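You operate a simulated robot arm through the tools that you are given. There is no shell and no other tool.

You run a simulated robot arm. Do the job below in one go: nothing can be reset, and whatever is moved stays where it is left.

## Task
Dip tile 2 in blue glaze to its upper line, then in green to its lower line.
Fine: let the first coat dry; tile into the drip rack; both lids back on.

The check looks at the end state, three seconds after you hand in, the way a careful person would. Anything else that was tipped, shoved, dropped, spilled or broken makes it a failure. Lids that push on must go on centred and level and be pressed home; caps that screw on are set level and turned clockwise until they are tight.

## Robot
A 7-joint arm with a two-finger parallel gripper, fixed in place. Base frame: the origin is at the foot of the arm, x ahead of it, y to its left, z up; the work surface is at about z = 0.86. Lengths are in m, angles in degrees, forces in N, time in s.
With the tool pointing down near the work surface it reaches from about 0.3 to 0.7 m from the base axis. Its first joint turns from -66.0 to 66.0 degrees. Payload 1.57 kg.
Tool frame: the origin (TCP) lies between the finger pads and is the grasp point; the fingertips stand 0.03 m ahead of it; z points along the fingers, y is the line along which they close. The gripper opens to 0.11 m. The fingers are 0.024 m wide and 0.012 m thick; the gripper's body (0.048 by 0.112 m) begins 0.078 m behind the TCP.
Orientation is that of the tool frame in the base frame, as [roll, pitch, yaw] about the fixed x, y, z axes, in that order (R = Rz(yaw) Ry(pitch) Rx(roll)). With the fingers straight down and closing along the base's y, the tool's x points along the base's -x, its y along +y and its z along -z.

## Interface
- The arm moves only by the tool jog_arm. Its argument "moves" is a list of rows, each a list of 3 entries, a list of its own where there are three numbers: the shift along the tool's x, y, z in m, then the turn, a rotation vector about the tool's x, y, z in degrees, then the finger opening in m, from 0 to 0.11. In form: [[[tx, ty, tz], [wx, wy, wz], hand], ...]. A call has 1 to 20 rows; each row is the pose to reach, as a shift and turn from the pose commanded when the call began, along the tool's axes at that moment. A row lasts 0.2 s, in which the tool goes at most 0.05 m and 8.6 degrees; a call with a longer step from one row to the next is refused whole, and so is a gripper value outside its range. Where a pose cannot be reached the arm comes as near as it can. A force on the tool above 40 N (or 10 N above the force at the start of the call, whichever is more), or a blocked arm, ends the call early, and 0.2 s more pass. Each finger travels about 0.108 m/s and halts on what it meets, pressing with about 20 N; the grip force reading is that of the motor and also rises with nothing between the fingers. The clock runs only during rows and for 0.2 s after the last one: add rows that repeat a pose to give the fingers time. It gives the time, the measured TCP pose, the force on the tool (base axes), the opening and the grip force at its end, in the units of the frame above (readings bear some noise), with the torque about the TCP (base axes, N m) and any sound that the robot's microphone picked up.
- Cameras (640 x 400 px; columns grow to the right, rows downward): "scene" is fixed at [0.1615, -0.391, 1.4048]; the picture's right is [0.80, -0.61, 0.00], its down [-0.34, -0.44, -0.83] and it looks along [0.50, 0.66, -0.56] (base axes); focal length 287 px, centre (320, 200). "wrist" rides on the gripper at [0.07, 0.016, -0.141] in the tool frame; the picture's right is [-0.23, 0.97, 0.00], its down [-0.86, -0.20, -0.48] and it looks along [-0.47, -0.11, 0.88] (tool axes); focal length 222 px, centre (320, 200). There is no depth. A picture from a camera that has moved, and an enlarged one, comes with that camera's place and axes in the base frame and with its lens.
- get_image(camera): a new picture of that camera. The clock stands still meanwhile.
- close_up(camera, box): a new picture of the part [left, top, right, bottom] of that camera's present view, enlarged. The clock stands still meanwhile.
- finish_job(): hands the job in; it is judged then, once.

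Nothing tells you positions but the pictures and the camera data. Unless the task says otherwise, let go and move clear before handing in.

The tools are called after "Request:" as name(argument=value, ...) on one line, values as JSON. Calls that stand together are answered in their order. jog_arm: Moves the arm, as the interface text tells. Its arguments: {"type":"object","properties":{"moves":{"type":"array","items":{"type":"array"}}},"required":["moves"]} The other tools are called the same way: get_image (camera) takes a picture; close_up (camera, box) takes an enlarged picture of a part of a camera's view; finish_job () hands the job in.

At the start:

```text
time: 0.0
tool_pos: [0.3461, 0.2206, 1.2454]
tool_rot: [179.9, -0.1, 179.9]
wrist_force: [-0.4, 0.1, -0.5]
torque: [-0.02, 0.0, 0.01]
opening: 0.1099
gripper_force: 0.0
```

scene: 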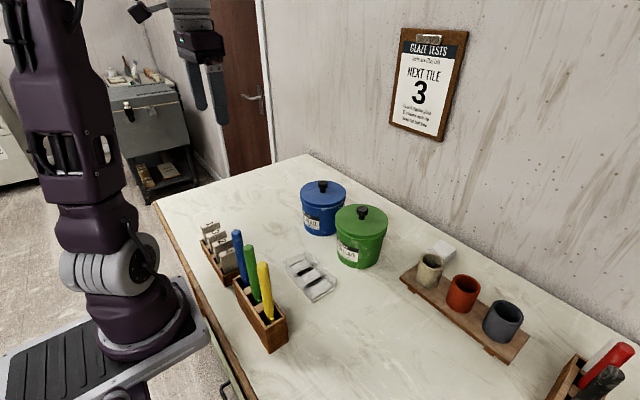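
wrist: 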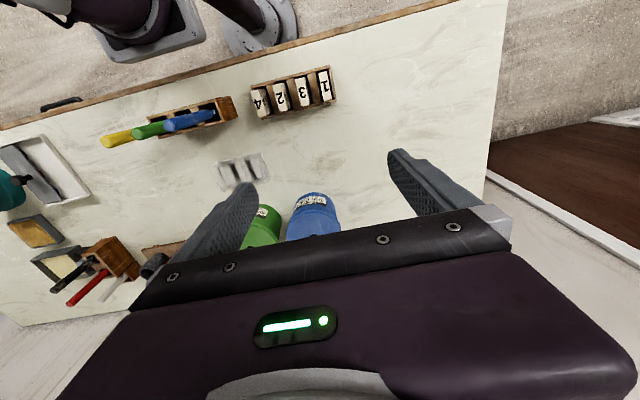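

I see a blue and a green lidded pot, a rack holding tiles 1–4, a white drip rack, a set of tongs or brushes with coloured handles, and a clipboard that says tile 3 (the task says tile 2). I'll look closer before I move anything.

Request:
close_up(camera="scene", box=[180, 160, 420, 310])

Request:
close_up(camera="wrist", box=[200, 50, 360, 150])

Request:
close_up(camera="scene", box=[380, 20, 476, 150])

Request:
close_up(camera="scene", box=[280, 160, 400, 280])

Request:
close_up(camera="scene", box=[190, 210, 310, 300])

```text
2.67 times, centred on (300, 235) of scene
camera zoom: at [0.1615, -0.391, 1.4048], right [0.8, -0.61, 0.0], down [-0.34, -0.44, -0.83], along [0.5, 0.66, -0.56], focal length 766 px, centre (373, 107)
```

zoom: 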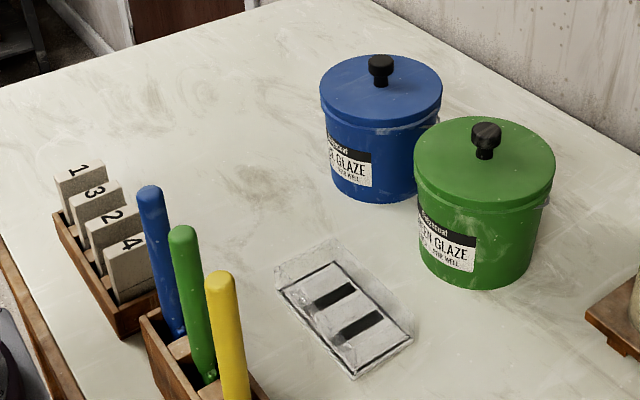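

```text
4.00 times, centred on (280, 100) of wrist
camera zoom: at [0.276, 0.2367, 1.3883], right [0.23, 0.97, 0.0], down [0.86, -0.2, 0.48], along [0.47, -0.11, -0.88], focal length 888 px, centre (480, 600)
```

zoom: 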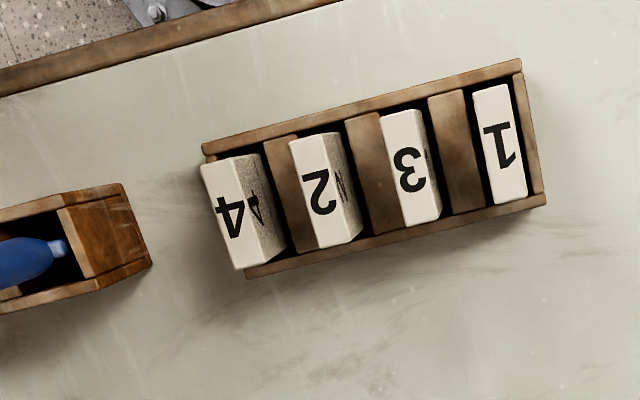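

```text
3.08 times, centred on (428, 85) of scene
camera zoom: at [0.1615, -0.391, 1.4048], right [0.8, -0.61, 0.0], down [-0.34, -0.44, -0.83], along [0.5, 0.66, -0.56], focal length 884 px, centre (-12, 554)
```

zoom: 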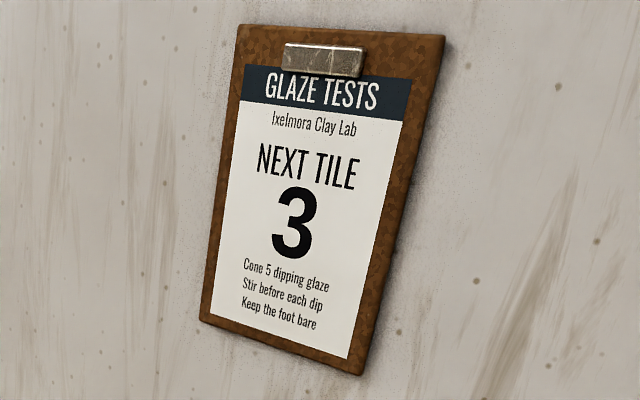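

```text
3.33 times, centred on (340, 220) of scene
camera zoom: at [0.1615, -0.391, 1.4048], right [0.8, -0.61, 0.0], down [-0.34, -0.44, -0.83], along [0.5, 0.66, -0.56], focal length 958 px, centre (253, 133)
```

zoom: 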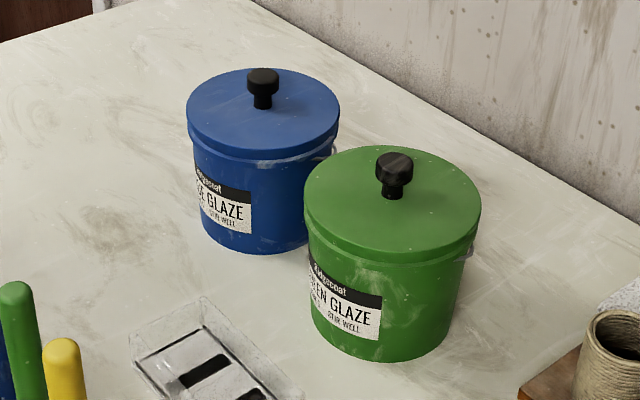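

```text
4.44 times, centred on (250, 255) of scene
camera zoom: at [0.1615, -0.391, 1.4048], right [0.8, -0.61, 0.0], down [-0.34, -0.44, -0.83], along [0.5, 0.66, -0.56], focal length 1277 px, centre (631, -44)
```

zoom: 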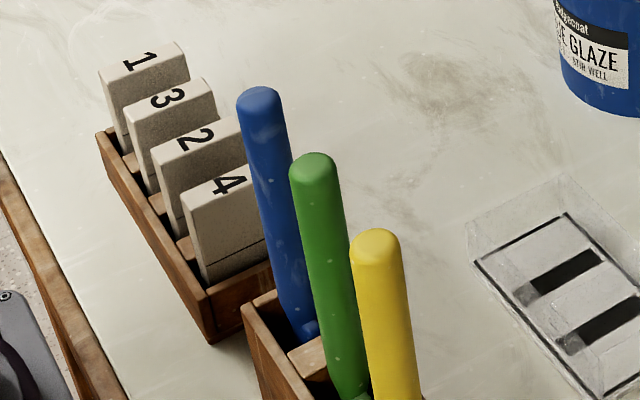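

Seen from two views, tile 2 stands near (0.287, 0.158) with its top at about z 0.944. The drip rack is near (0.43, 0.0), the blue pot near (0.57, 0.14) and the green pot near (0.57, -0.01). Next I'll take the wrist camera over each one to refine these.

Request:
jog_arm(moves=[[[0, -0.045, 0.01], [0, 0, 0], 0.11], [[0, -0.09, 0.02], [0, 0, 0], 0.11], [[0, -0.135, 0.03], [0, 0, 0], 0.11], [[0, -0.18, 0.04], [0, 0, 0], 0.11], [[0, -0.21, 0.07], [0, 0, 0], 0.11], [[0, -0.21, 0.085], [0, 0, 0], 0.11], [[0, -0.21, 0.085], [0, 0, 0], 0.11]])

Request:
get_image(camera="wrist")

Request:
get_image(camera="scene")

```text
time: 1.6
tool_pos: [0.3467, 0.0101, 1.1618]
tool_rot: [179.9, 0.1, -179.9]
wrist_force: [-0.3, -0.5, -0.4]
torque: [-0.01, 0.01, 0.01]
opening: 0.1101
gripper_force: 0.1
```

```text
taken
camera wrist: at [0.2768, 0.0256, 1.3028], right [0.23, 0.97, 0.0], down [0.86, -0.2, 0.48], along [0.47, -0.11, -0.88], focal length 222 px, centre (320, 200)
```

wrist: 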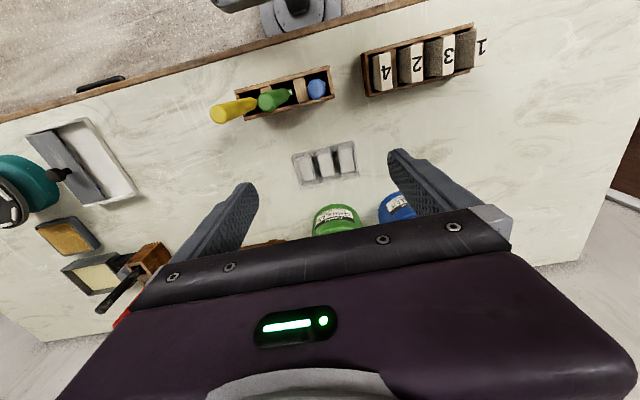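

```text
taken
```

scene: 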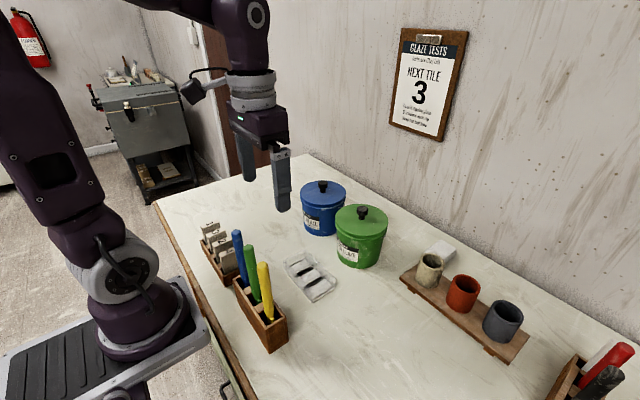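

The wrist camera can see the tile rack, the drip rack and the edges of the pots. I'll zoom in on the tiles and the drip rack.

Request:
close_up(camera="wrist", box=[355, 15, 499, 105])

Request:
close_up(camera="wrist", box=[272, 130, 384, 200])

Request:
close_up(camera="scene", box=[270, 240, 350, 310])

Request:
close_up(camera="wrist", box=[205, 60, 345, 135])

```text
4.44 times, centred on (427, 60) of wrist
camera zoom: at [0.2768, 0.0256, 1.3028], right [0.23, 0.97, 0.0], down [0.86, -0.2, 0.48], along [0.47, -0.11, -0.88], focal length 987 px, centre (-156, 822)
```

zoom: 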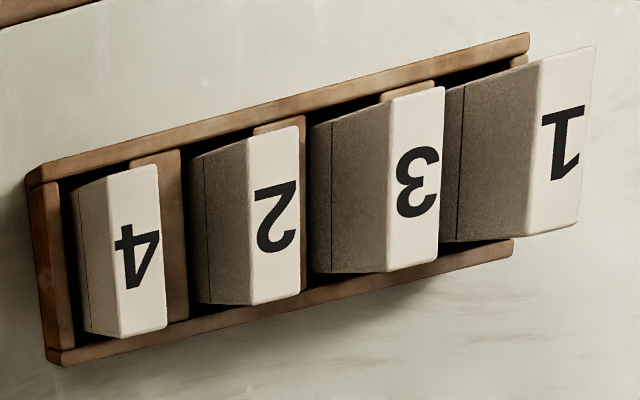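

```text
5.71 times, centred on (328, 165) of wrist
camera zoom: at [0.2768, 0.0256, 1.3028], right [0.23, 0.97, 0.0], down [0.86, -0.2, 0.48], along [0.47, -0.11, -0.88], focal length 1269 px, centre (274, 400)
```

zoom: 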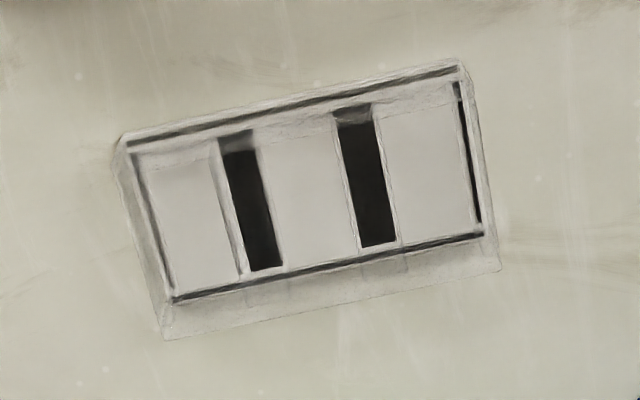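

```text
5.71 times, centred on (310, 275) of scene
camera zoom: at [0.1615, -0.391, 1.4048], right [0.8, -0.61, 0.0], down [-0.34, -0.44, -0.83], along [0.5, 0.66, -0.56], focal length 1642 px, centre (377, -229)
```

zoom: 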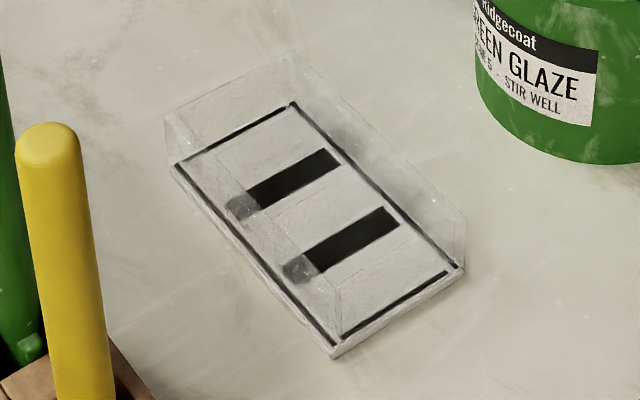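

```text
4.57 times, centred on (275, 98) of wrist
camera zoom: at [0.2768, 0.0256, 1.3028], right [0.23, 0.97, 0.0], down [0.86, -0.2, 0.48], along [0.47, -0.11, -0.88], focal length 1015 px, centre (526, 669)
```

zoom: 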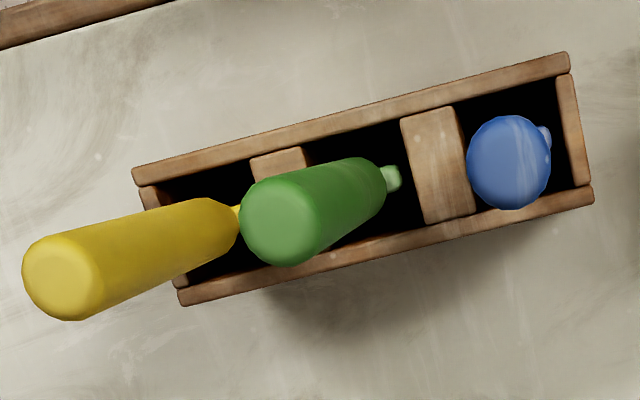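

The drip rack is a small box with two narrow slots for upright tiles. The stir sticks stand at x≈0.285 with their tops near z 1.06, so I need to keep clear of them. I'll go lower over the drip rack to measure the slots.

Request:
jog_arm(moves=[[[-0.035, 0.0, 0.02], [0, 0, 0], 0.11], [[-0.06, 0.0, 0.06], [0, 0, 0], 0.11], [[-0.06, 0.0, 0.09], [0, 0, 0], 0.11], [[-0.06, 0.0, 0.09], [0, 0, 0], 0.11]])

Request:
get_image(camera="wrist")

Request:
close_up(camera="wrist", box=[250, 90, 394, 180])

```text
time: 2.6
tool_pos: [0.4053, 0.0065, 1.0712]
tool_rot: [179.9, 0.1, 179.9]
wrist_force: [0.2, 0.1, -0.3]
torque: [-0.03, -0.01, -0.01]
opening: 0.1098
gripper_force: 0.0
```

```text
taken
camera wrist: at [0.3359, 0.023, 1.2121], right [0.23, 0.97, 0.0], down [0.86, -0.2, 0.48], along [0.47, -0.11, -0.88], focal length 222 px, centre (320, 200)
```

wrist: 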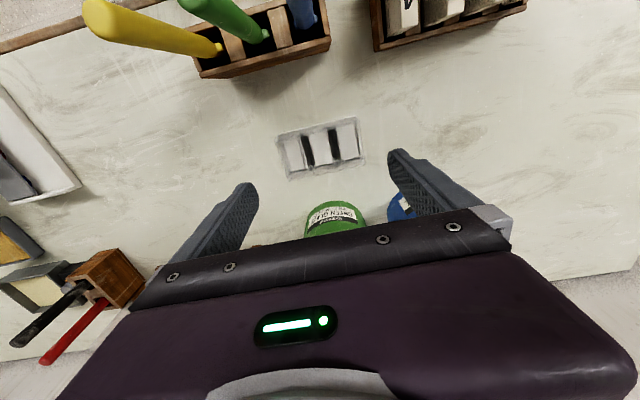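

```text
4.44 times, centred on (322, 135) of wrist
camera zoom: at [0.3359, 0.023, 1.2121], right [0.23, 0.97, 0.0], down [0.86, -0.2, 0.48], along [0.47, -0.11, -0.88], focal length 987 px, centre (311, 489)
```

zoom: 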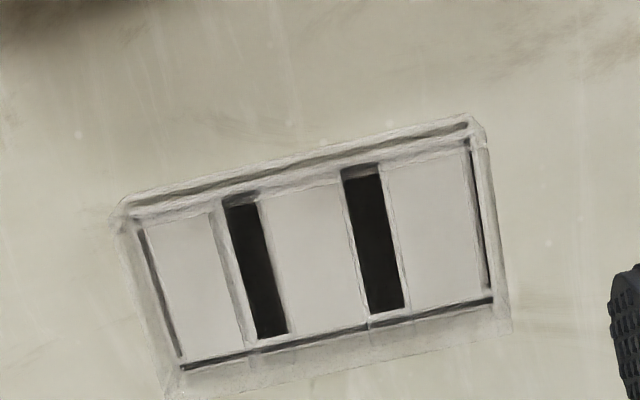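

Everything sits square to the base axes: the tiles and the drip rack slots both have their wide side along x and their thickness along y. So I can grip tile 2 across its thickness and set it straight into a slot. Now I'll look at the pots from above.

Request:
jog_arm(moves=[[[0.0, 0.02, -0.045], [0, 0, 0], 0.11], [[-0.0, 0.06, -0.07], [0, 0, 0], 0.11], [[-0.02, 0.075, -0.1], [0, 0, 0], 0.11], [[-0.03, 0.075, -0.13], [0, 0, 0], 0.11], [[-0.03, 0.075, -0.13], [0, 0, 0], 0.11]])

Request:
get_image(camera="wrist")

Request:
close_up(camera="wrist", box=[230, 120, 410, 230])

```text
time: 3.8
tool_pos: [0.4357, 0.0858, 1.2021]
tool_rot: [-180.0, 0.1, 180.0]
wrist_force: [-0.3, 0.1, 0.0]
torque: [-0.02, 0.0, 0.02]
opening: 0.1098
gripper_force: 0.0
```

```text
taken
camera wrist: at [0.3666, 0.1023, 1.3433], right [0.23, 0.97, 0.0], down [0.86, -0.2, 0.48], along [0.47, -0.11, -0.88], focal length 222 px, centre (320, 200)
```

wrist: 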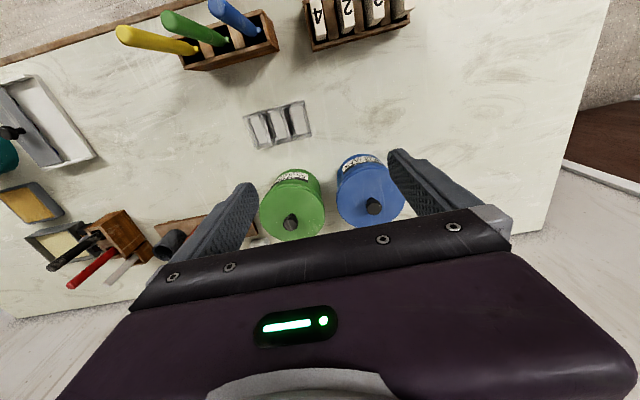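

```text
3.56 times, centred on (320, 175) of wrist
camera zoom: at [0.3666, 0.1023, 1.3433], right [0.23, 0.97, 0.0], down [0.86, -0.2, 0.48], along [0.47, -0.11, -0.88], focal length 790 px, centre (320, 289)
```

zoom: 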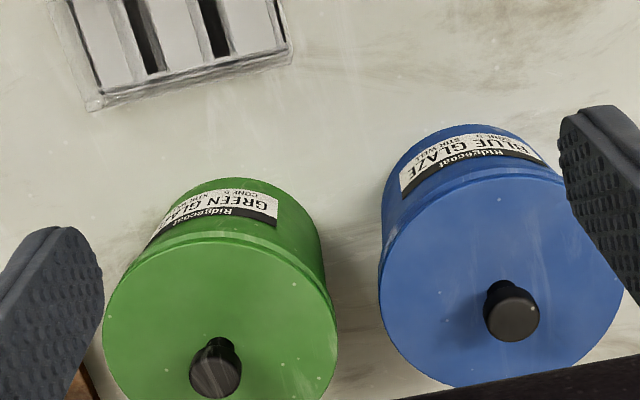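

The blue knob is near (0.586, 0.152) with its top at z≈0.997. The green knob is near (0.583, -0.005), and the lids are about 0.124 m across. I'll hover over the blue knob to check alignment.

Request:
jog_arm(moves=[[[-0.04, 0.02, 0.0], [0, 0, 0], 0.08], [[-0.08, 0.04, 0.02], [0, 0, 0], 0.06], [[-0.12, 0.055, 0.05], [0, 0, 0], 0.06], [[-0.15, 0.066, 0.085], [0, 0, 0], 0.06], [[-0.15, 0.066, 0.12], [0, 0, 0], 0.06], [[-0.15, 0.066, 0.14], [0, 0, 0], 0.06], [[-0.15, 0.066, 0.14], [0, 0, 0], 0.06]])

Request:
get_image(camera="wrist")

Request:
close_up(camera="scene", box=[270, 120, 430, 270])

```text
refused: row 3 steps farther than a row can; nothing moved
```

```text
taken
camera wrist: at [0.3666, 0.1023, 1.3433], right [0.23, 0.97, 0.0], down [0.86, -0.2, 0.48], along [0.47, -0.11, -0.88], focal length 222 px, centre (320, 200)
```

wrist: 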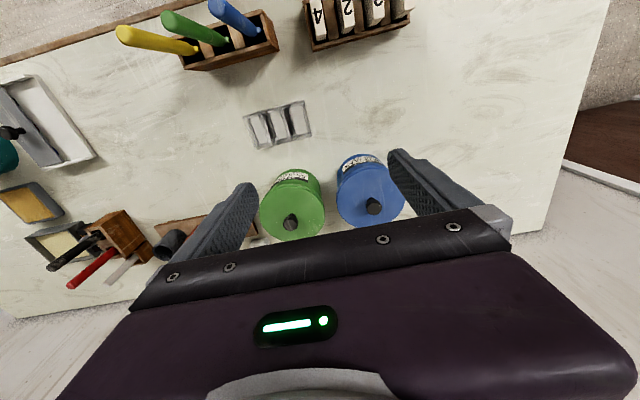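

```text
2.67 times, centred on (350, 195) of scene
camera zoom: at [0.1615, -0.391, 1.4048], right [0.8, -0.61, 0.0], down [-0.34, -0.44, -0.83], along [0.5, 0.66, -0.56], focal length 766 px, centre (240, 213)
```

zoom: 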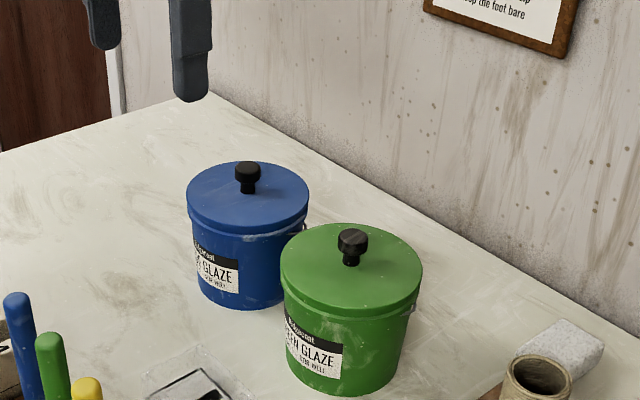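

The whole call was refused because one step was slightly too long, and nothing moved. I'll repeat it in smaller steps.

Request:
jog_arm(moves=[[[-0.035, 0.015, 0.0], [0, 0, 0], 0.08], [[-0.07, 0.03, 0.015], [0, 0, 0], 0.06], [[-0.105, 0.045, 0.04], [0, 0, 0], 0.06], [[-0.13, 0.056, 0.07], [0, 0, 0], 0.06], [[-0.15, 0.066, 0.105], [0, 0, 0], 0.06], [[-0.15, 0.066, 0.14], [0, 0, 0], 0.06], [[-0.15, 0.066, 0.14], [0, 0, 0], 0.06]])

Request:
get_image(camera="wrist")

Request:
close_up(camera="scene", box=[270, 120, 430, 270])

```text
time: 5.4
tool_pos: [0.5868, 0.1505, 1.0623]
tool_rot: [180.0, 0.0, 179.9]
wrist_force: [0.4, -0.1, 0.9]
torque: [0.01, -0.03, -0.02]
opening: 0.06
gripper_force: 0.0
```

```text
taken
camera wrist: at [0.5167, 0.1668, 1.2034], right [0.23, 0.97, 0.0], down [0.86, -0.2, 0.48], along [0.47, -0.11, -0.88], focal length 222 px, centre (320, 200)
```

wrist: 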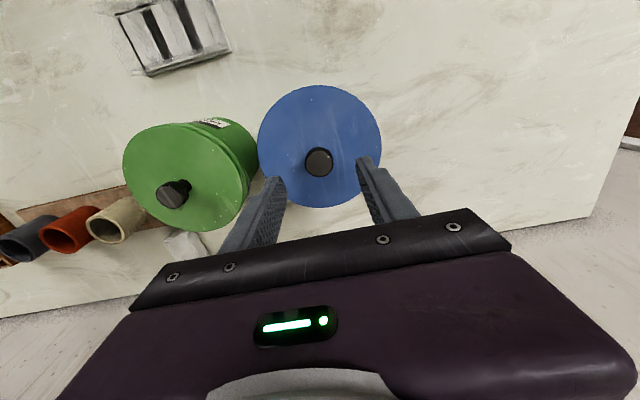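

```text
2.67 times, centred on (350, 195) of scene
camera zoom: at [0.1616, -0.391, 1.4048], right [0.8, -0.61, 0.0], down [-0.34, -0.44, -0.83], along [0.5, 0.66, -0.56], focal length 766 px, centre (240, 213)
```

zoom: 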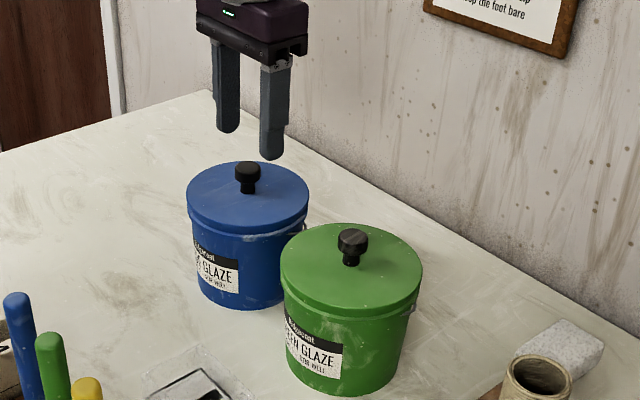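

The blue knob is centred between the fingers. I'll lower until the tips are just above the lid, close on the knob head, and then feel how the lid comes off.

Request:
jog_arm(moves=[[[0.001, 0.0, 0.03], [0, 0, 0], 0.06], [[0.001, 0.0, 0.05], [0, 0, 0], 0.06], [[0.001, 0.0, 0.057], [0, 0, 0], 0.06], [[0.001, 0.0, 0.057], [0, 0, 0], 0.06]])

Request:
close_up(camera="wrist", box=[240, 100, 400, 240])

Request:
close_up(camera="scene", box=[285, 150, 365, 220])

```text
time: 6.4
tool_pos: [0.585, 0.1514, 1.0077]
tool_rot: [180.0, 0.3, -180.0]
wrist_force: [-8.5, -4.0, 29.2]
torque: [-0.12, 0.3, 0.01]
opening: 0.0602
gripper_force: 0.1
```

```text
2.86 times, centred on (320, 170) of wrist
camera zoom: at [0.5147, 0.1676, 1.1483], right [0.23, 0.97, 0.0], down [0.85, -0.2, 0.48], along [0.47, -0.11, -0.88], focal length 635 px, centre (320, 286)
```

zoom: 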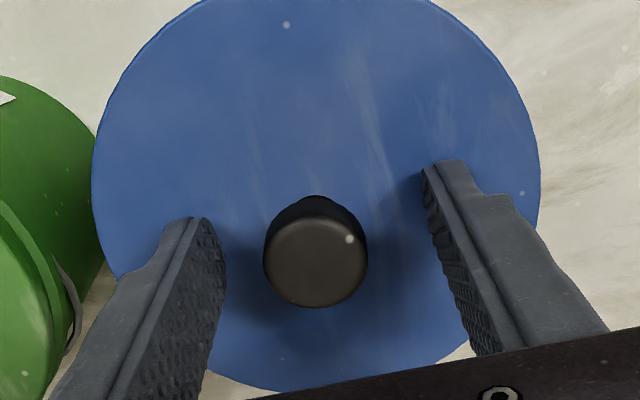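

```text
5.71 times, centred on (325, 185) of scene
camera zoom: at [0.1607, -0.3912, 1.4049], right [0.8, -0.61, 0.0], down [-0.34, -0.44, -0.83], along [0.5, 0.66, -0.55], focal length 1642 px, centre (291, 286)
```

zoom: 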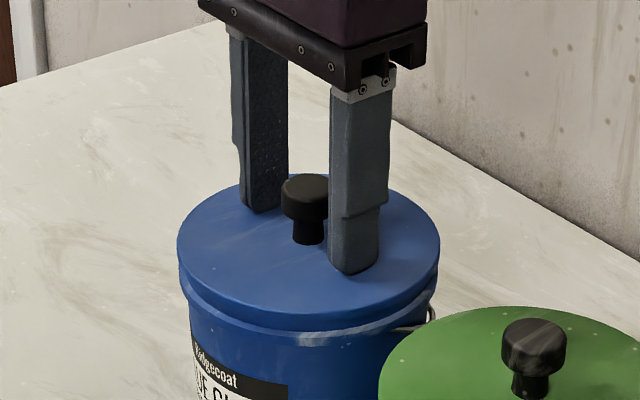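

The fingertips touched the lid (29 N), which puts the lid top at z≈0.978, about 1 cm higher than I estimated. I'll back off 9 mm and close on the knob head.

Request:
jog_arm(moves=[[[0.0, 0.0, -0.009], [0, 0, 0], 0.06], [[0.0, 0.0, -0.009], [0, 0, 0], 0.03], [[0.0, 0.0, -0.009], [0, 0, 0], 0.0], [[0.0, 0.0, -0.009], [0, 0, 0], 0.0], [[0.0, 0.0, -0.009], [0, 0, 0], 0.0]])

Request:
close_up(camera="wrist", box=[240, 100, 400, 240])

```text
time: 7.6
tool_pos: [0.5863, 0.1527, 1.0157]
tool_rot: [-180.0, 0.0, -179.9]
wrist_force: [-0.2, 0.9, -0.3]
torque: [0.0, 0.01, -0.04]
opening: 0.0256
gripper_force: 20.3
heard: snap
```

```text
2.86 times, centred on (320, 170) of wrist
camera zoom: at [0.5157, 0.1682, 1.1556], right [0.23, 0.97, 0.0], down [0.86, -0.2, 0.48], along [0.47, -0.11, -0.88], focal length 635 px, centre (320, 286)
```

zoom: 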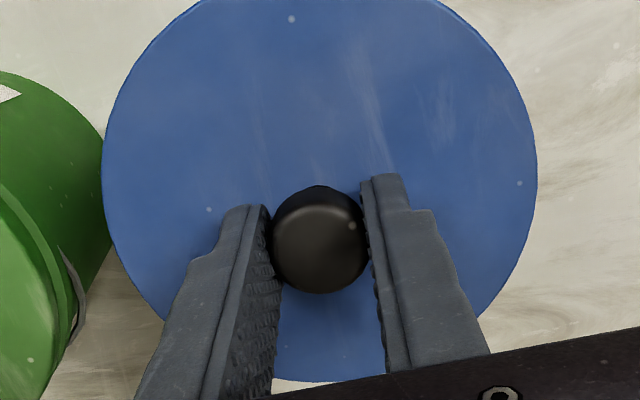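

The knob is gripped and I heard a snap, so the lid may push on with a snap fit. I'll lift slowly and watch the force.

Request:
jog_arm(moves=[[[0.0, 0.0, -0.003], [0, 0, 0], 0.0], [[0.0, 0.0, -0.006], [0, 0, 0], 0.0], [[0.0, 0.0, -0.01], [0, 0, 0], 0.0], [[0.0, 0.0, -0.015], [0, 0, 0], 0.0], [[0.0, 0.0, -0.015], [0, 0, 0], 0.0]])

Request:
close_up(camera="scene", box=[270, 120, 430, 270])

```text
time: 8.8
tool_pos: [0.5855, 0.1522, 1.0293]
tool_rot: [180.0, -0.1, 180.0]
wrist_force: [-0.6, 0.3, -1.2]
torque: [0.03, -0.04, -0.03]
opening: 0.0261
gripper_force: 20.1
```

```text
2.67 times, centred on (350, 195) of scene
camera zoom: at [0.1616, -0.391, 1.4048], right [0.8, -0.61, 0.0], down [-0.34, -0.44, -0.83], along [0.5, 0.66, -0.56], focal length 766 px, centre (240, 213)
```

zoom: 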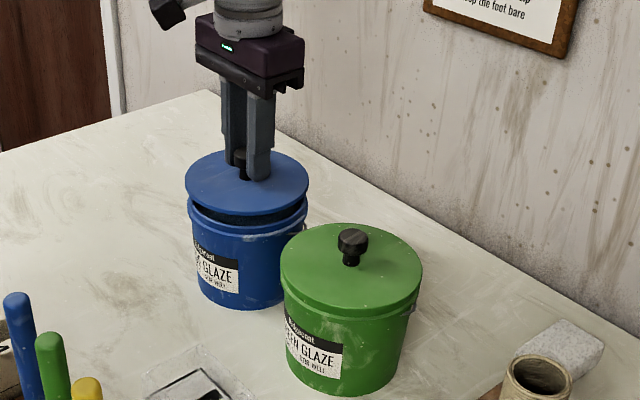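

The lid came off easily, about 1 N of weight. I'll raise it, carry it to the clear table at about (0.42, 0.31) and look into the open pot on the way.

Request:
jog_arm(moves=[[[0.0, 0.0, -0.03], [0, 0, 0], 0.0], [[0.0, 0.0, -0.06], [0, 0, 0], 0.0], [[0.0, 0.0, -0.09], [0, 0, 0], 0.0], [[0.025, 0.025, -0.09], [0, 0, 0], 0.0], [[0.05, 0.05, -0.09], [0, 0, 0], 0.0], [[0.075, 0.075, -0.09], [0, 0, 0], 0.0], [[0.1, 0.1, -0.09], [0, 0, 0], 0.0], [[0.125, 0.125, -0.09], [0, 0, 0], 0.0], [[0.15, 0.145, -0.09], [0, 0, 0], 0.0], [[0.166, 0.158, -0.09], [0, 0, 0], 0.0], [[0.166, 0.158, -0.09], [0, 0, 0], 0.0]])

Request:
get_image(camera="wrist")

Request:
get_image(camera="scene")

```text
time: 11.2
tool_pos: [0.4187, 0.3108, 1.1191]
tool_rot: [180.0, 0.0, -180.0]
wrist_force: [-0.2, -0.4, -0.3]
torque: [-0.02, -0.02, 0.01]
opening: 0.0261
gripper_force: 20.0
```

```text
taken
camera wrist: at [0.3482, 0.3268, 1.261], right [0.23, 0.97, 0.0], down [0.86, -0.2, 0.48], along [0.47, -0.11, -0.88], focal length 222 px, centre (320, 200)
```

wrist: 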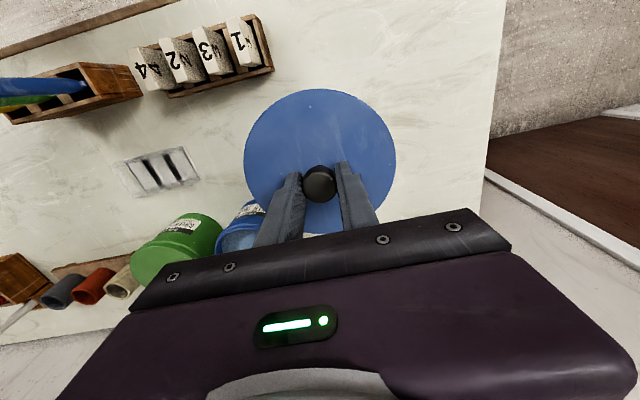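

```text
taken
```

scene: 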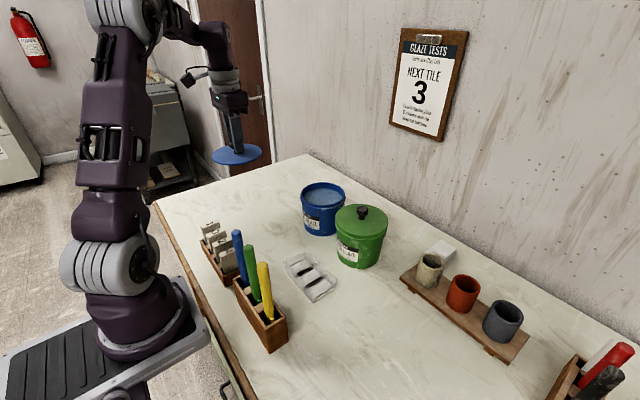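

The blue glaze is visible now. I'll lower the lid onto the table, slowing down near contact.

Request:
jog_arm(moves=[[[0.0, 0.0, 0.04], [0, 0, 0], 0.0], [[0.0, 0.0, 0.08], [0, 0, 0], 0.0], [[0.0, 0.0, 0.12], [0, 0, 0], 0.0], [[0.0, 0.0, 0.16], [0, 0, 0], 0.0], [[0.0, 0.0, 0.185], [0, 0, 0], 0.0], [[0.0, 0.0, 0.195], [0, 0, 0], 0.0], [[0.0, 0.0, 0.195], [0, 0, 0], 0.0]])

Request:
close_up(camera="scene", box=[190, 140, 290, 220])

Request:
close_up(camera="scene", box=[290, 170, 360, 240])

```text
time: 12.8
tool_pos: [0.4171, 0.3096, 0.9238]
tool_rot: [180.0, 0.1, 180.0]
wrist_force: [0.3, 0.5, -1.2]
torque: [-0.01, 0.01, -0.01]
opening: 0.0258
gripper_force: 19.9
```

```text
5.00 times, centred on (240, 180) of scene
camera zoom: at [0.1615, -0.391, 1.4048], right [0.8, -0.61, 0.0], down [-0.34, -0.44, -0.83], along [0.5, 0.66, -0.56], focal length 1436 px, centre (720, 300)
```

zoom: 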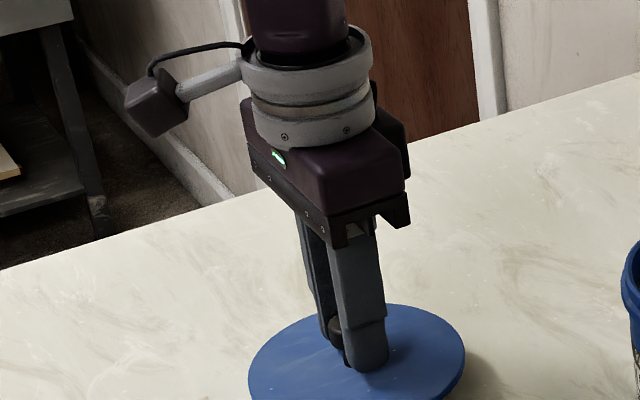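

```text
5.71 times, centred on (325, 205) of scene
camera zoom: at [0.1615, -0.391, 1.4048], right [0.8, -0.61, 0.0], down [-0.34, -0.44, -0.83], along [0.5, 0.66, -0.56], focal length 1642 px, centre (291, 171)
```

zoom: 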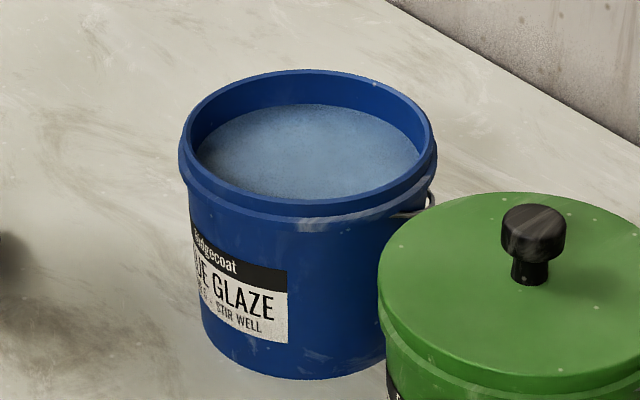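

The lid is still just above the table. I'll lower it in small steps.

Request:
jog_arm(moves=[[[0.0, 0.0, 0.004], [0, 0, 0], 0.0], [[0.0, 0.0, 0.008], [0, 0, 0], 0.0], [[0.0, 0.0, 0.01], [0, 0, 0], 0.0]])

Request:
close_up(camera="scene", box=[220, 180, 300, 240])

```text
time: 13.6
tool_pos: [0.4189, 0.3105, 0.9142]
tool_rot: [-180.0, 0.0, -179.9]
wrist_force: [-0.4, 0.5, -1.0]
torque: [0.01, 0.0, -0.02]
opening: 0.0256
gripper_force: 20.0
```

```text
6.67 times, centred on (260, 210) of scene
camera zoom: at [0.1615, -0.391, 1.4048], right [0.8, -0.61, 0.0], down [-0.34, -0.44, -0.83], along [0.5, 0.66, -0.56], focal length 1915 px, centre (720, 133)
```

zoom: 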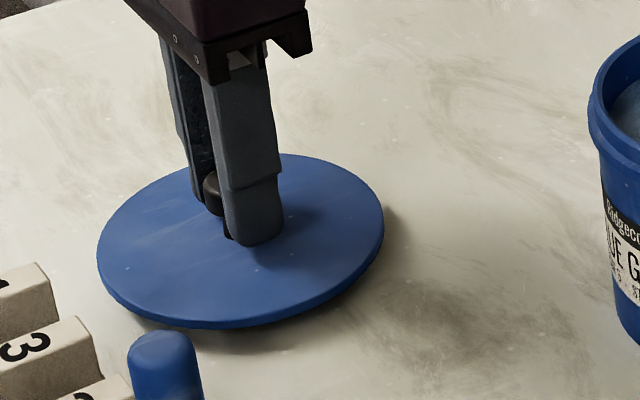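

Request:
jog_arm(moves=[[[0.0, 0.0, 0.003], [0, 0, 0], 0.0], [[0.0, 0.0, 0.006], [0, 0, 0], 0.0], [[0.0, 0.0, 0.006], [0, 0, 0], 0.0]])

Request:
close_up(camera="scene", box=[220, 180, 300, 240])

```text
time: 14.4
tool_pos: [0.4194, 0.3099, 0.9085]
tool_rot: [179.9, 0.1, -180.0]
wrist_force: [-2.1, -3.3, 23.0]
torque: [-0.04, 0.02, -0.02]
opening: 0.0257
gripper_force: 19.9
```

```text
6.67 times, centred on (260, 210) of scene
camera zoom: at [0.1612, -0.3913, 1.4048], right [0.8, -0.61, 0.0], down [-0.34, -0.44, -0.83], along [0.5, 0.66, -0.55], focal length 1915 px, centre (720, 133)
```

zoom: 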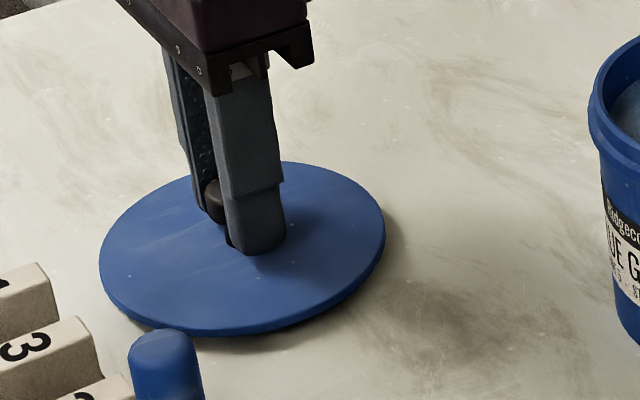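

The lid is on the table at 23 N, so I'll ease off, let go and rise.

Request:
jog_arm(moves=[[[0.0, 0.0, -0.002], [0, 0, 0], 0.0], [[0.0, 0.0, -0.002], [0, 0, 0], 0.06], [[0.0, 0.0, -0.002], [0, 0, 0], 0.06], [[0.0, 0.0, -0.03], [0, 0, 0], 0.06], [[0.0, 0.0, -0.07], [0, 0, 0], 0.06], [[0.0, 0.0, -0.11], [0, 0, 0], 0.06], [[0.0, 0.0, -0.15], [0, 0, 0], 0.06], [[0.0, 0.0, -0.17], [0, 0, 0], 0.06]])

Request:
get_image(camera="wrist")

Request:
get_image(camera="scene")

```text
time: 16.2
tool_pos: [0.4197, 0.3107, 1.0775]
tool_rot: [179.9, 0.0, -180.0]
wrist_force: [-0.5, -0.4, -0.5]
torque: [-0.02, 0.01, 0.03]
opening: 0.0599
gripper_force: 0.0
```

```text
taken
camera wrist: at [0.3503, 0.3266, 1.2193], right [0.23, 0.97, 0.0], down [0.86, -0.2, 0.48], along [0.47, -0.11, -0.88], focal length 222 px, centre (320, 200)
```

wrist: 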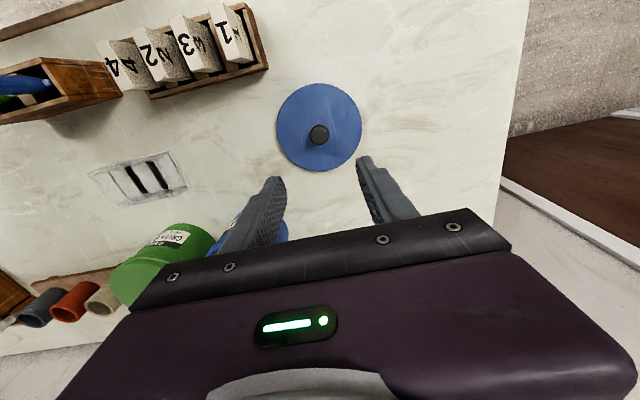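

```text
taken
```

scene: 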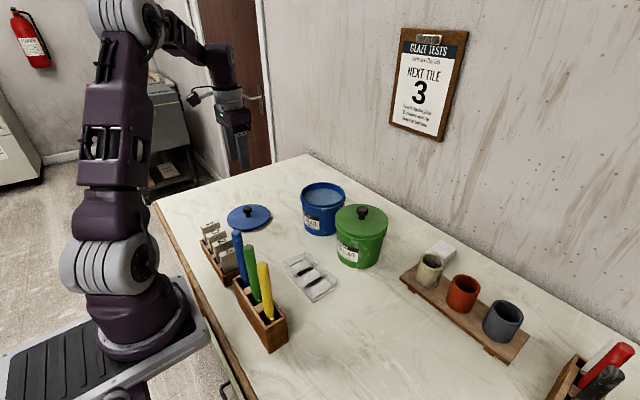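

The blue lid is safely on the table. Now I'll go to the green lid.

Request:
jog_arm(moves=[[[-0.02, -0.039, 0.0], [0, 0, 0], 0.06], [[-0.041, -0.078, 0.0], [0, 0, 0], 0.06], [[-0.062, -0.117, 0.0], [0, 0, 0], 0.06], [[-0.083, -0.156, 0.0], [0, 0, 0], 0.06], [[-0.104, -0.195, 0.0], [0, 0, 0], 0.06], [[-0.125, -0.234, 0.0], [0, 0, 0], 0.06], [[-0.146, -0.273, 0.0], [0, 0, 0], 0.06], [[-0.165, -0.314, 0.0], [0, 0, 0], 0.06], [[-0.165, -0.314, 0.0], [0, 0, 0], 0.06]])

Request:
get_image(camera="wrist")

Request:
close_up(camera="wrist", box=[340, 60, 500, 180])

```text
time: 18.2
tool_pos: [0.584, -0.0065, 1.0768]
tool_rot: [-180.0, 0.0, 180.0]
wrist_force: [0.6, 0.3, 0.2]
torque: [-0.03, 0.0, -0.01]
opening: 0.0601
gripper_force: 0.0
```

```text
taken
camera wrist: at [0.514, 0.0101, 1.2186], right [0.23, 0.97, 0.0], down [0.86, -0.2, 0.48], along [0.47, -0.11, -0.88], focal length 222 px, centre (320, 200)
```

wrist: 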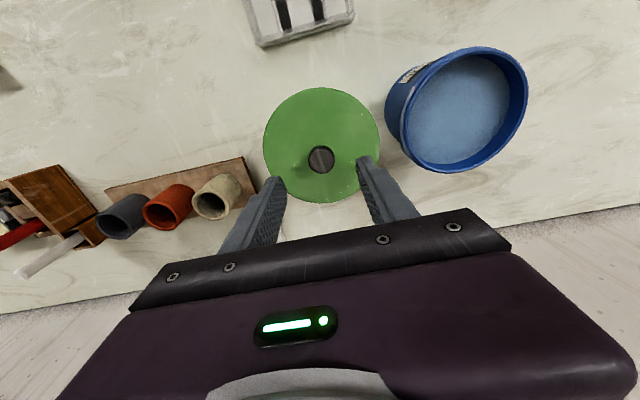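

```text
3.33 times, centred on (420, 120) of wrist
camera zoom: at [0.514, 0.0101, 1.2186], right [0.23, 0.97, 0.0], down [0.86, -0.2, 0.48], along [0.47, -0.11, -0.88], focal length 740 px, centre (-13, 467)
```

zoom: 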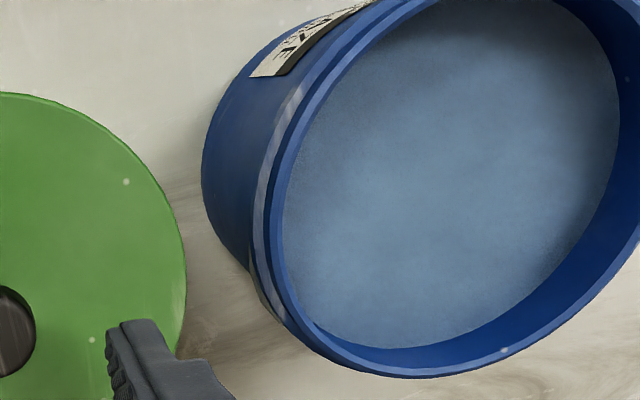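

The green knob is about 3 mm to the +y side of my tool centre. I'll correct for that, go down to the same height as before (TCP≈1.015) and grip.

Request:
jog_arm(moves=[[[0.0, 0.003, 0.03], [0, 0, 0], 0.06], [[0.0, 0.003, 0.055], [0, 0, 0], 0.06], [[0.0, 0.003, 0.062], [0, 0, 0], 0.06], [[0.0, 0.003, 0.062], [0, 0, 0], 0.06]])

Request:
close_up(camera="wrist", box=[240, 100, 400, 240])

Request:
close_up(camera="scene", box=[310, 160, 410, 240])

```text
time: 19.2
tool_pos: [0.5837, -0.0002, 1.0152]
tool_rot: [180.0, 0.0, -180.0]
wrist_force: [1.3, 0.3, 0.0]
torque: [-0.01, 0.01, -0.02]
opening: 0.0595
gripper_force: 0.0
```

```text
2.86 times, centred on (320, 170) of wrist
camera zoom: at [0.5138, 0.0152, 1.1561], right [0.23, 0.97, 0.0], down [0.86, -0.2, 0.48], along [0.47, -0.11, -0.88], focal length 635 px, centre (320, 286)
```

zoom: 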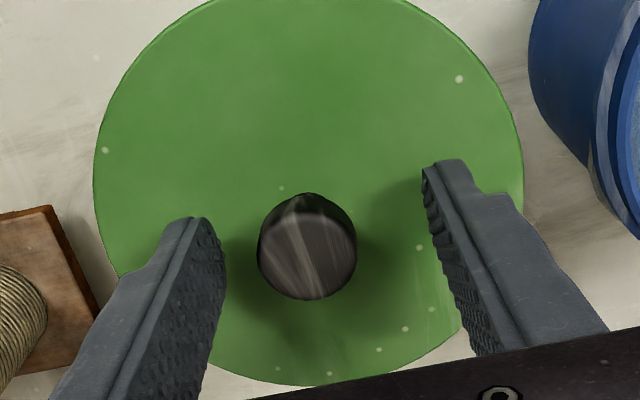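

```text
5.00 times, centred on (360, 200) of scene
camera zoom: at [0.1615, -0.391, 1.4048], right [0.8, -0.61, 0.0], down [-0.34, -0.44, -0.83], along [0.5, 0.66, -0.56], focal length 1436 px, centre (120, 200)
```

zoom: 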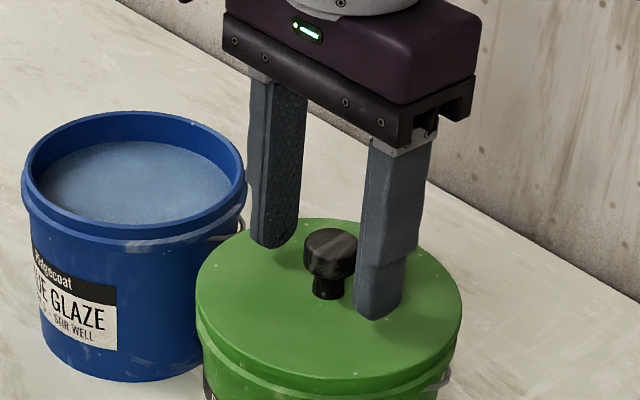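

The knob sits about 2 mm toward -y of the finger centre, so I'll shift back slightly and close.

Request:
jog_arm(moves=[[[0.0, -0.0022, 0.0], [0, 0, 0], 0.06], [[0.0, -0.0022, 0.0], [0, 0, 0], 0.03], [[0.0, -0.0022, 0.0], [0, 0, 0], 0.0], [[0.0, -0.0022, 0.0], [0, 0, 0], 0.0], [[0.0, -0.0022, 0.0], [0, 0, 0], 0.0]])

Request:
jog_arm(moves=[[[0.0, 0.0, -0.003], [0, 0, 0], 0.0], [[0.0, 0.0, -0.006], [0, 0, 0], 0.0], [[0.0, 0.0, -0.01], [0, 0, 0], 0.0], [[0.0, 0.0, -0.015], [0, 0, 0], 0.0], [[0.0, 0.0, -0.015], [0, 0, 0], 0.0]])

Request:
close_up(camera="scene", box=[290, 150, 410, 280])

Request:
close_up(camera="wrist", box=[240, 100, 400, 240])

```text
time: 20.4
tool_pos: [0.5855, -0.0039, 1.0153]
tool_rot: [-179.9, -0.1, 179.9]
wrist_force: [0.2, -3.6, 1.6]
torque: [-0.06, -0.01, 0.04]
opening: 0.0258
gripper_force: 20.2
heard: snap
```

```text
time: 21.6
tool_pos: [0.5866, -0.004, 1.0312]
tool_rot: [180.0, 0.0, -180.0]
wrist_force: [-0.7, -1.0, -0.6]
torque: [-0.04, 0.0, -0.04]
opening: 0.026
gripper_force: 19.5
```

```text
3.08 times, centred on (350, 215) of scene
camera zoom: at [0.1616, -0.391, 1.4048], right [0.8, -0.61, 0.0], down [-0.34, -0.44, -0.83], along [0.5, 0.66, -0.56], focal length 884 px, centre (228, 154)
```

zoom: 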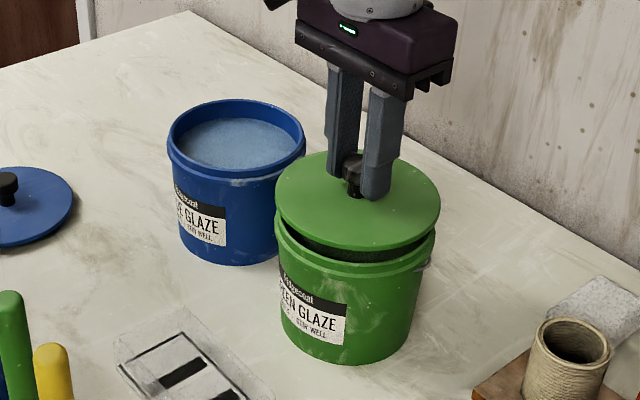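

```text
2.86 times, centred on (320, 170) of wrist
camera zoom: at [0.5148, 0.0126, 1.1724], right [0.23, 0.97, 0.0], down [0.86, -0.2, 0.48], along [0.47, -0.11, -0.88], focal length 635 px, centre (320, 286)
```

zoom: 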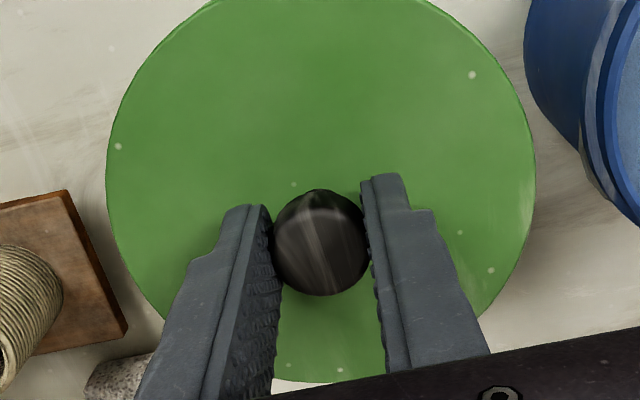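

The green lid is off, with its seated grip pose at about (0.5855, -0.0036, 1.015). I'll set it on the clear table at about (0.44, -0.165), so it doesn't cross over the blue pot.

Request:
jog_arm(moves=[[[0.0, 0.0, -0.03], [0, 0, 0], 0.0], [[0.0, 0.0, -0.06], [0, 0, 0], 0.0], [[0.02, -0.022, -0.06], [0, 0, 0], 0.0], [[0.045, -0.05, -0.06], [0, 0, 0], 0.0], [[0.07, -0.078, -0.06], [0, 0, 0], 0.0], [[0.095, -0.106, -0.06], [0, 0, 0], 0.0], [[0.12, -0.134, -0.06], [0, 0, 0], 0.0], [[0.146, -0.161, -0.06], [0, 0, 0], 0.0], [[0.146, -0.161, -0.03], [0, 0, 0], 0.0], [[0.146, -0.161, 0.01], [0, 0, 0], 0.0], [[0.146, -0.161, 0.05], [0, 0, 0], 0.0], [[0.146, -0.161, 0.08], [0, 0, 0], 0.0], [[0.146, -0.161, 0.1], [0, 0, 0], 0.0], [[0.146, -0.161, 0.11], [0, 0, 0], 0.0], [[0.146, -0.161, 0.11], [0, 0, 0], 0.0]])

Request:
get_image(camera="scene")

Request:
get_image(camera="wrist")

```text
time: 24.8
tool_pos: [0.4376, -0.1645, 0.9201]
tool_rot: [-180.0, 0.0, -179.9]
wrist_force: [-0.9, -0.1, -1.2]
torque: [-0.01, -0.05, 0.0]
opening: 0.0257
gripper_force: 20.2
```

```text
taken
```

scene: 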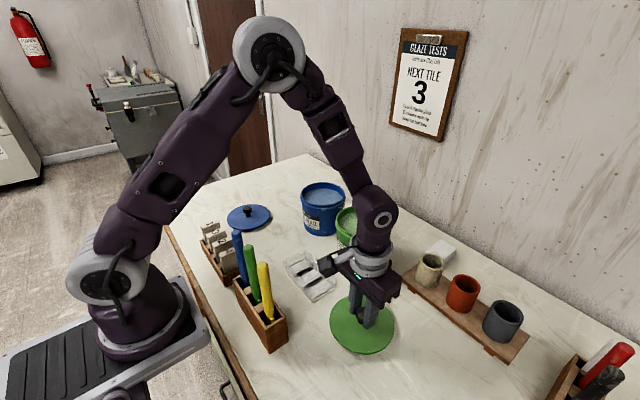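

```text
taken
camera wrist: at [0.3686, -0.1489, 1.0619], right [0.23, 0.97, 0.0], down [0.86, -0.2, 0.48], along [0.47, -0.11, -0.88], focal length 222 px, centre (320, 200)
```

wrist: 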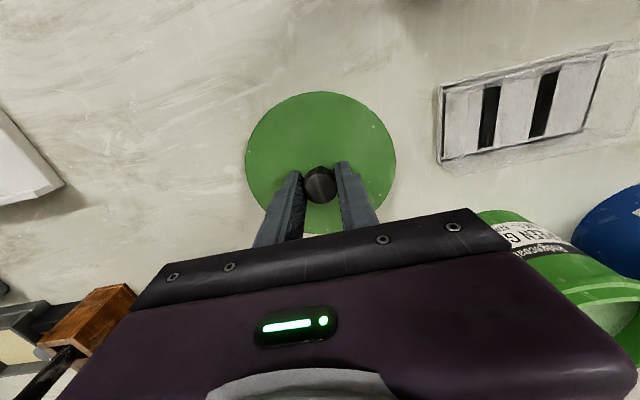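

The space is clear. I'll lower until contact, then let go and rise.

Request:
jog_arm(moves=[[[0.0, 0.0, 0.004], [0, 0, 0], 0.0], [[0.0, 0.0, 0.008], [0, 0, 0], 0.0], [[0.0, 0.0, 0.0105], [0, 0, 0], 0.0], [[0.0, 0.0, 0.0105], [0, 0, 0], 0.0]])

Request:
close_up(camera="scene", box=[310, 270, 420, 370])

```text
time: 25.8
tool_pos: [0.4399, -0.1655, 0.911]
tool_rot: [180.0, 0.0, -180.0]
wrist_force: [-1.4, -1.7, 8.2]
torque: [-0.01, 0.03, -0.03]
opening: 0.026
gripper_force: 20.2
```

```text
4.00 times, centred on (365, 320) of scene
camera zoom: at [0.1614, -0.391, 1.4049], right [0.8, -0.61, 0.0], down [-0.34, -0.44, -0.83], along [0.5, 0.66, -0.56], focal length 1149 px, centre (140, -280)
```

zoom: 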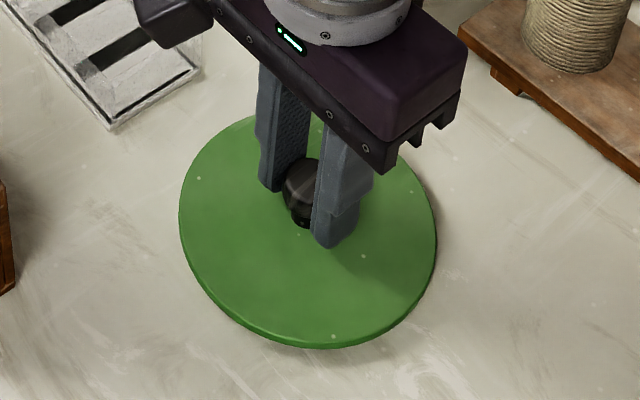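

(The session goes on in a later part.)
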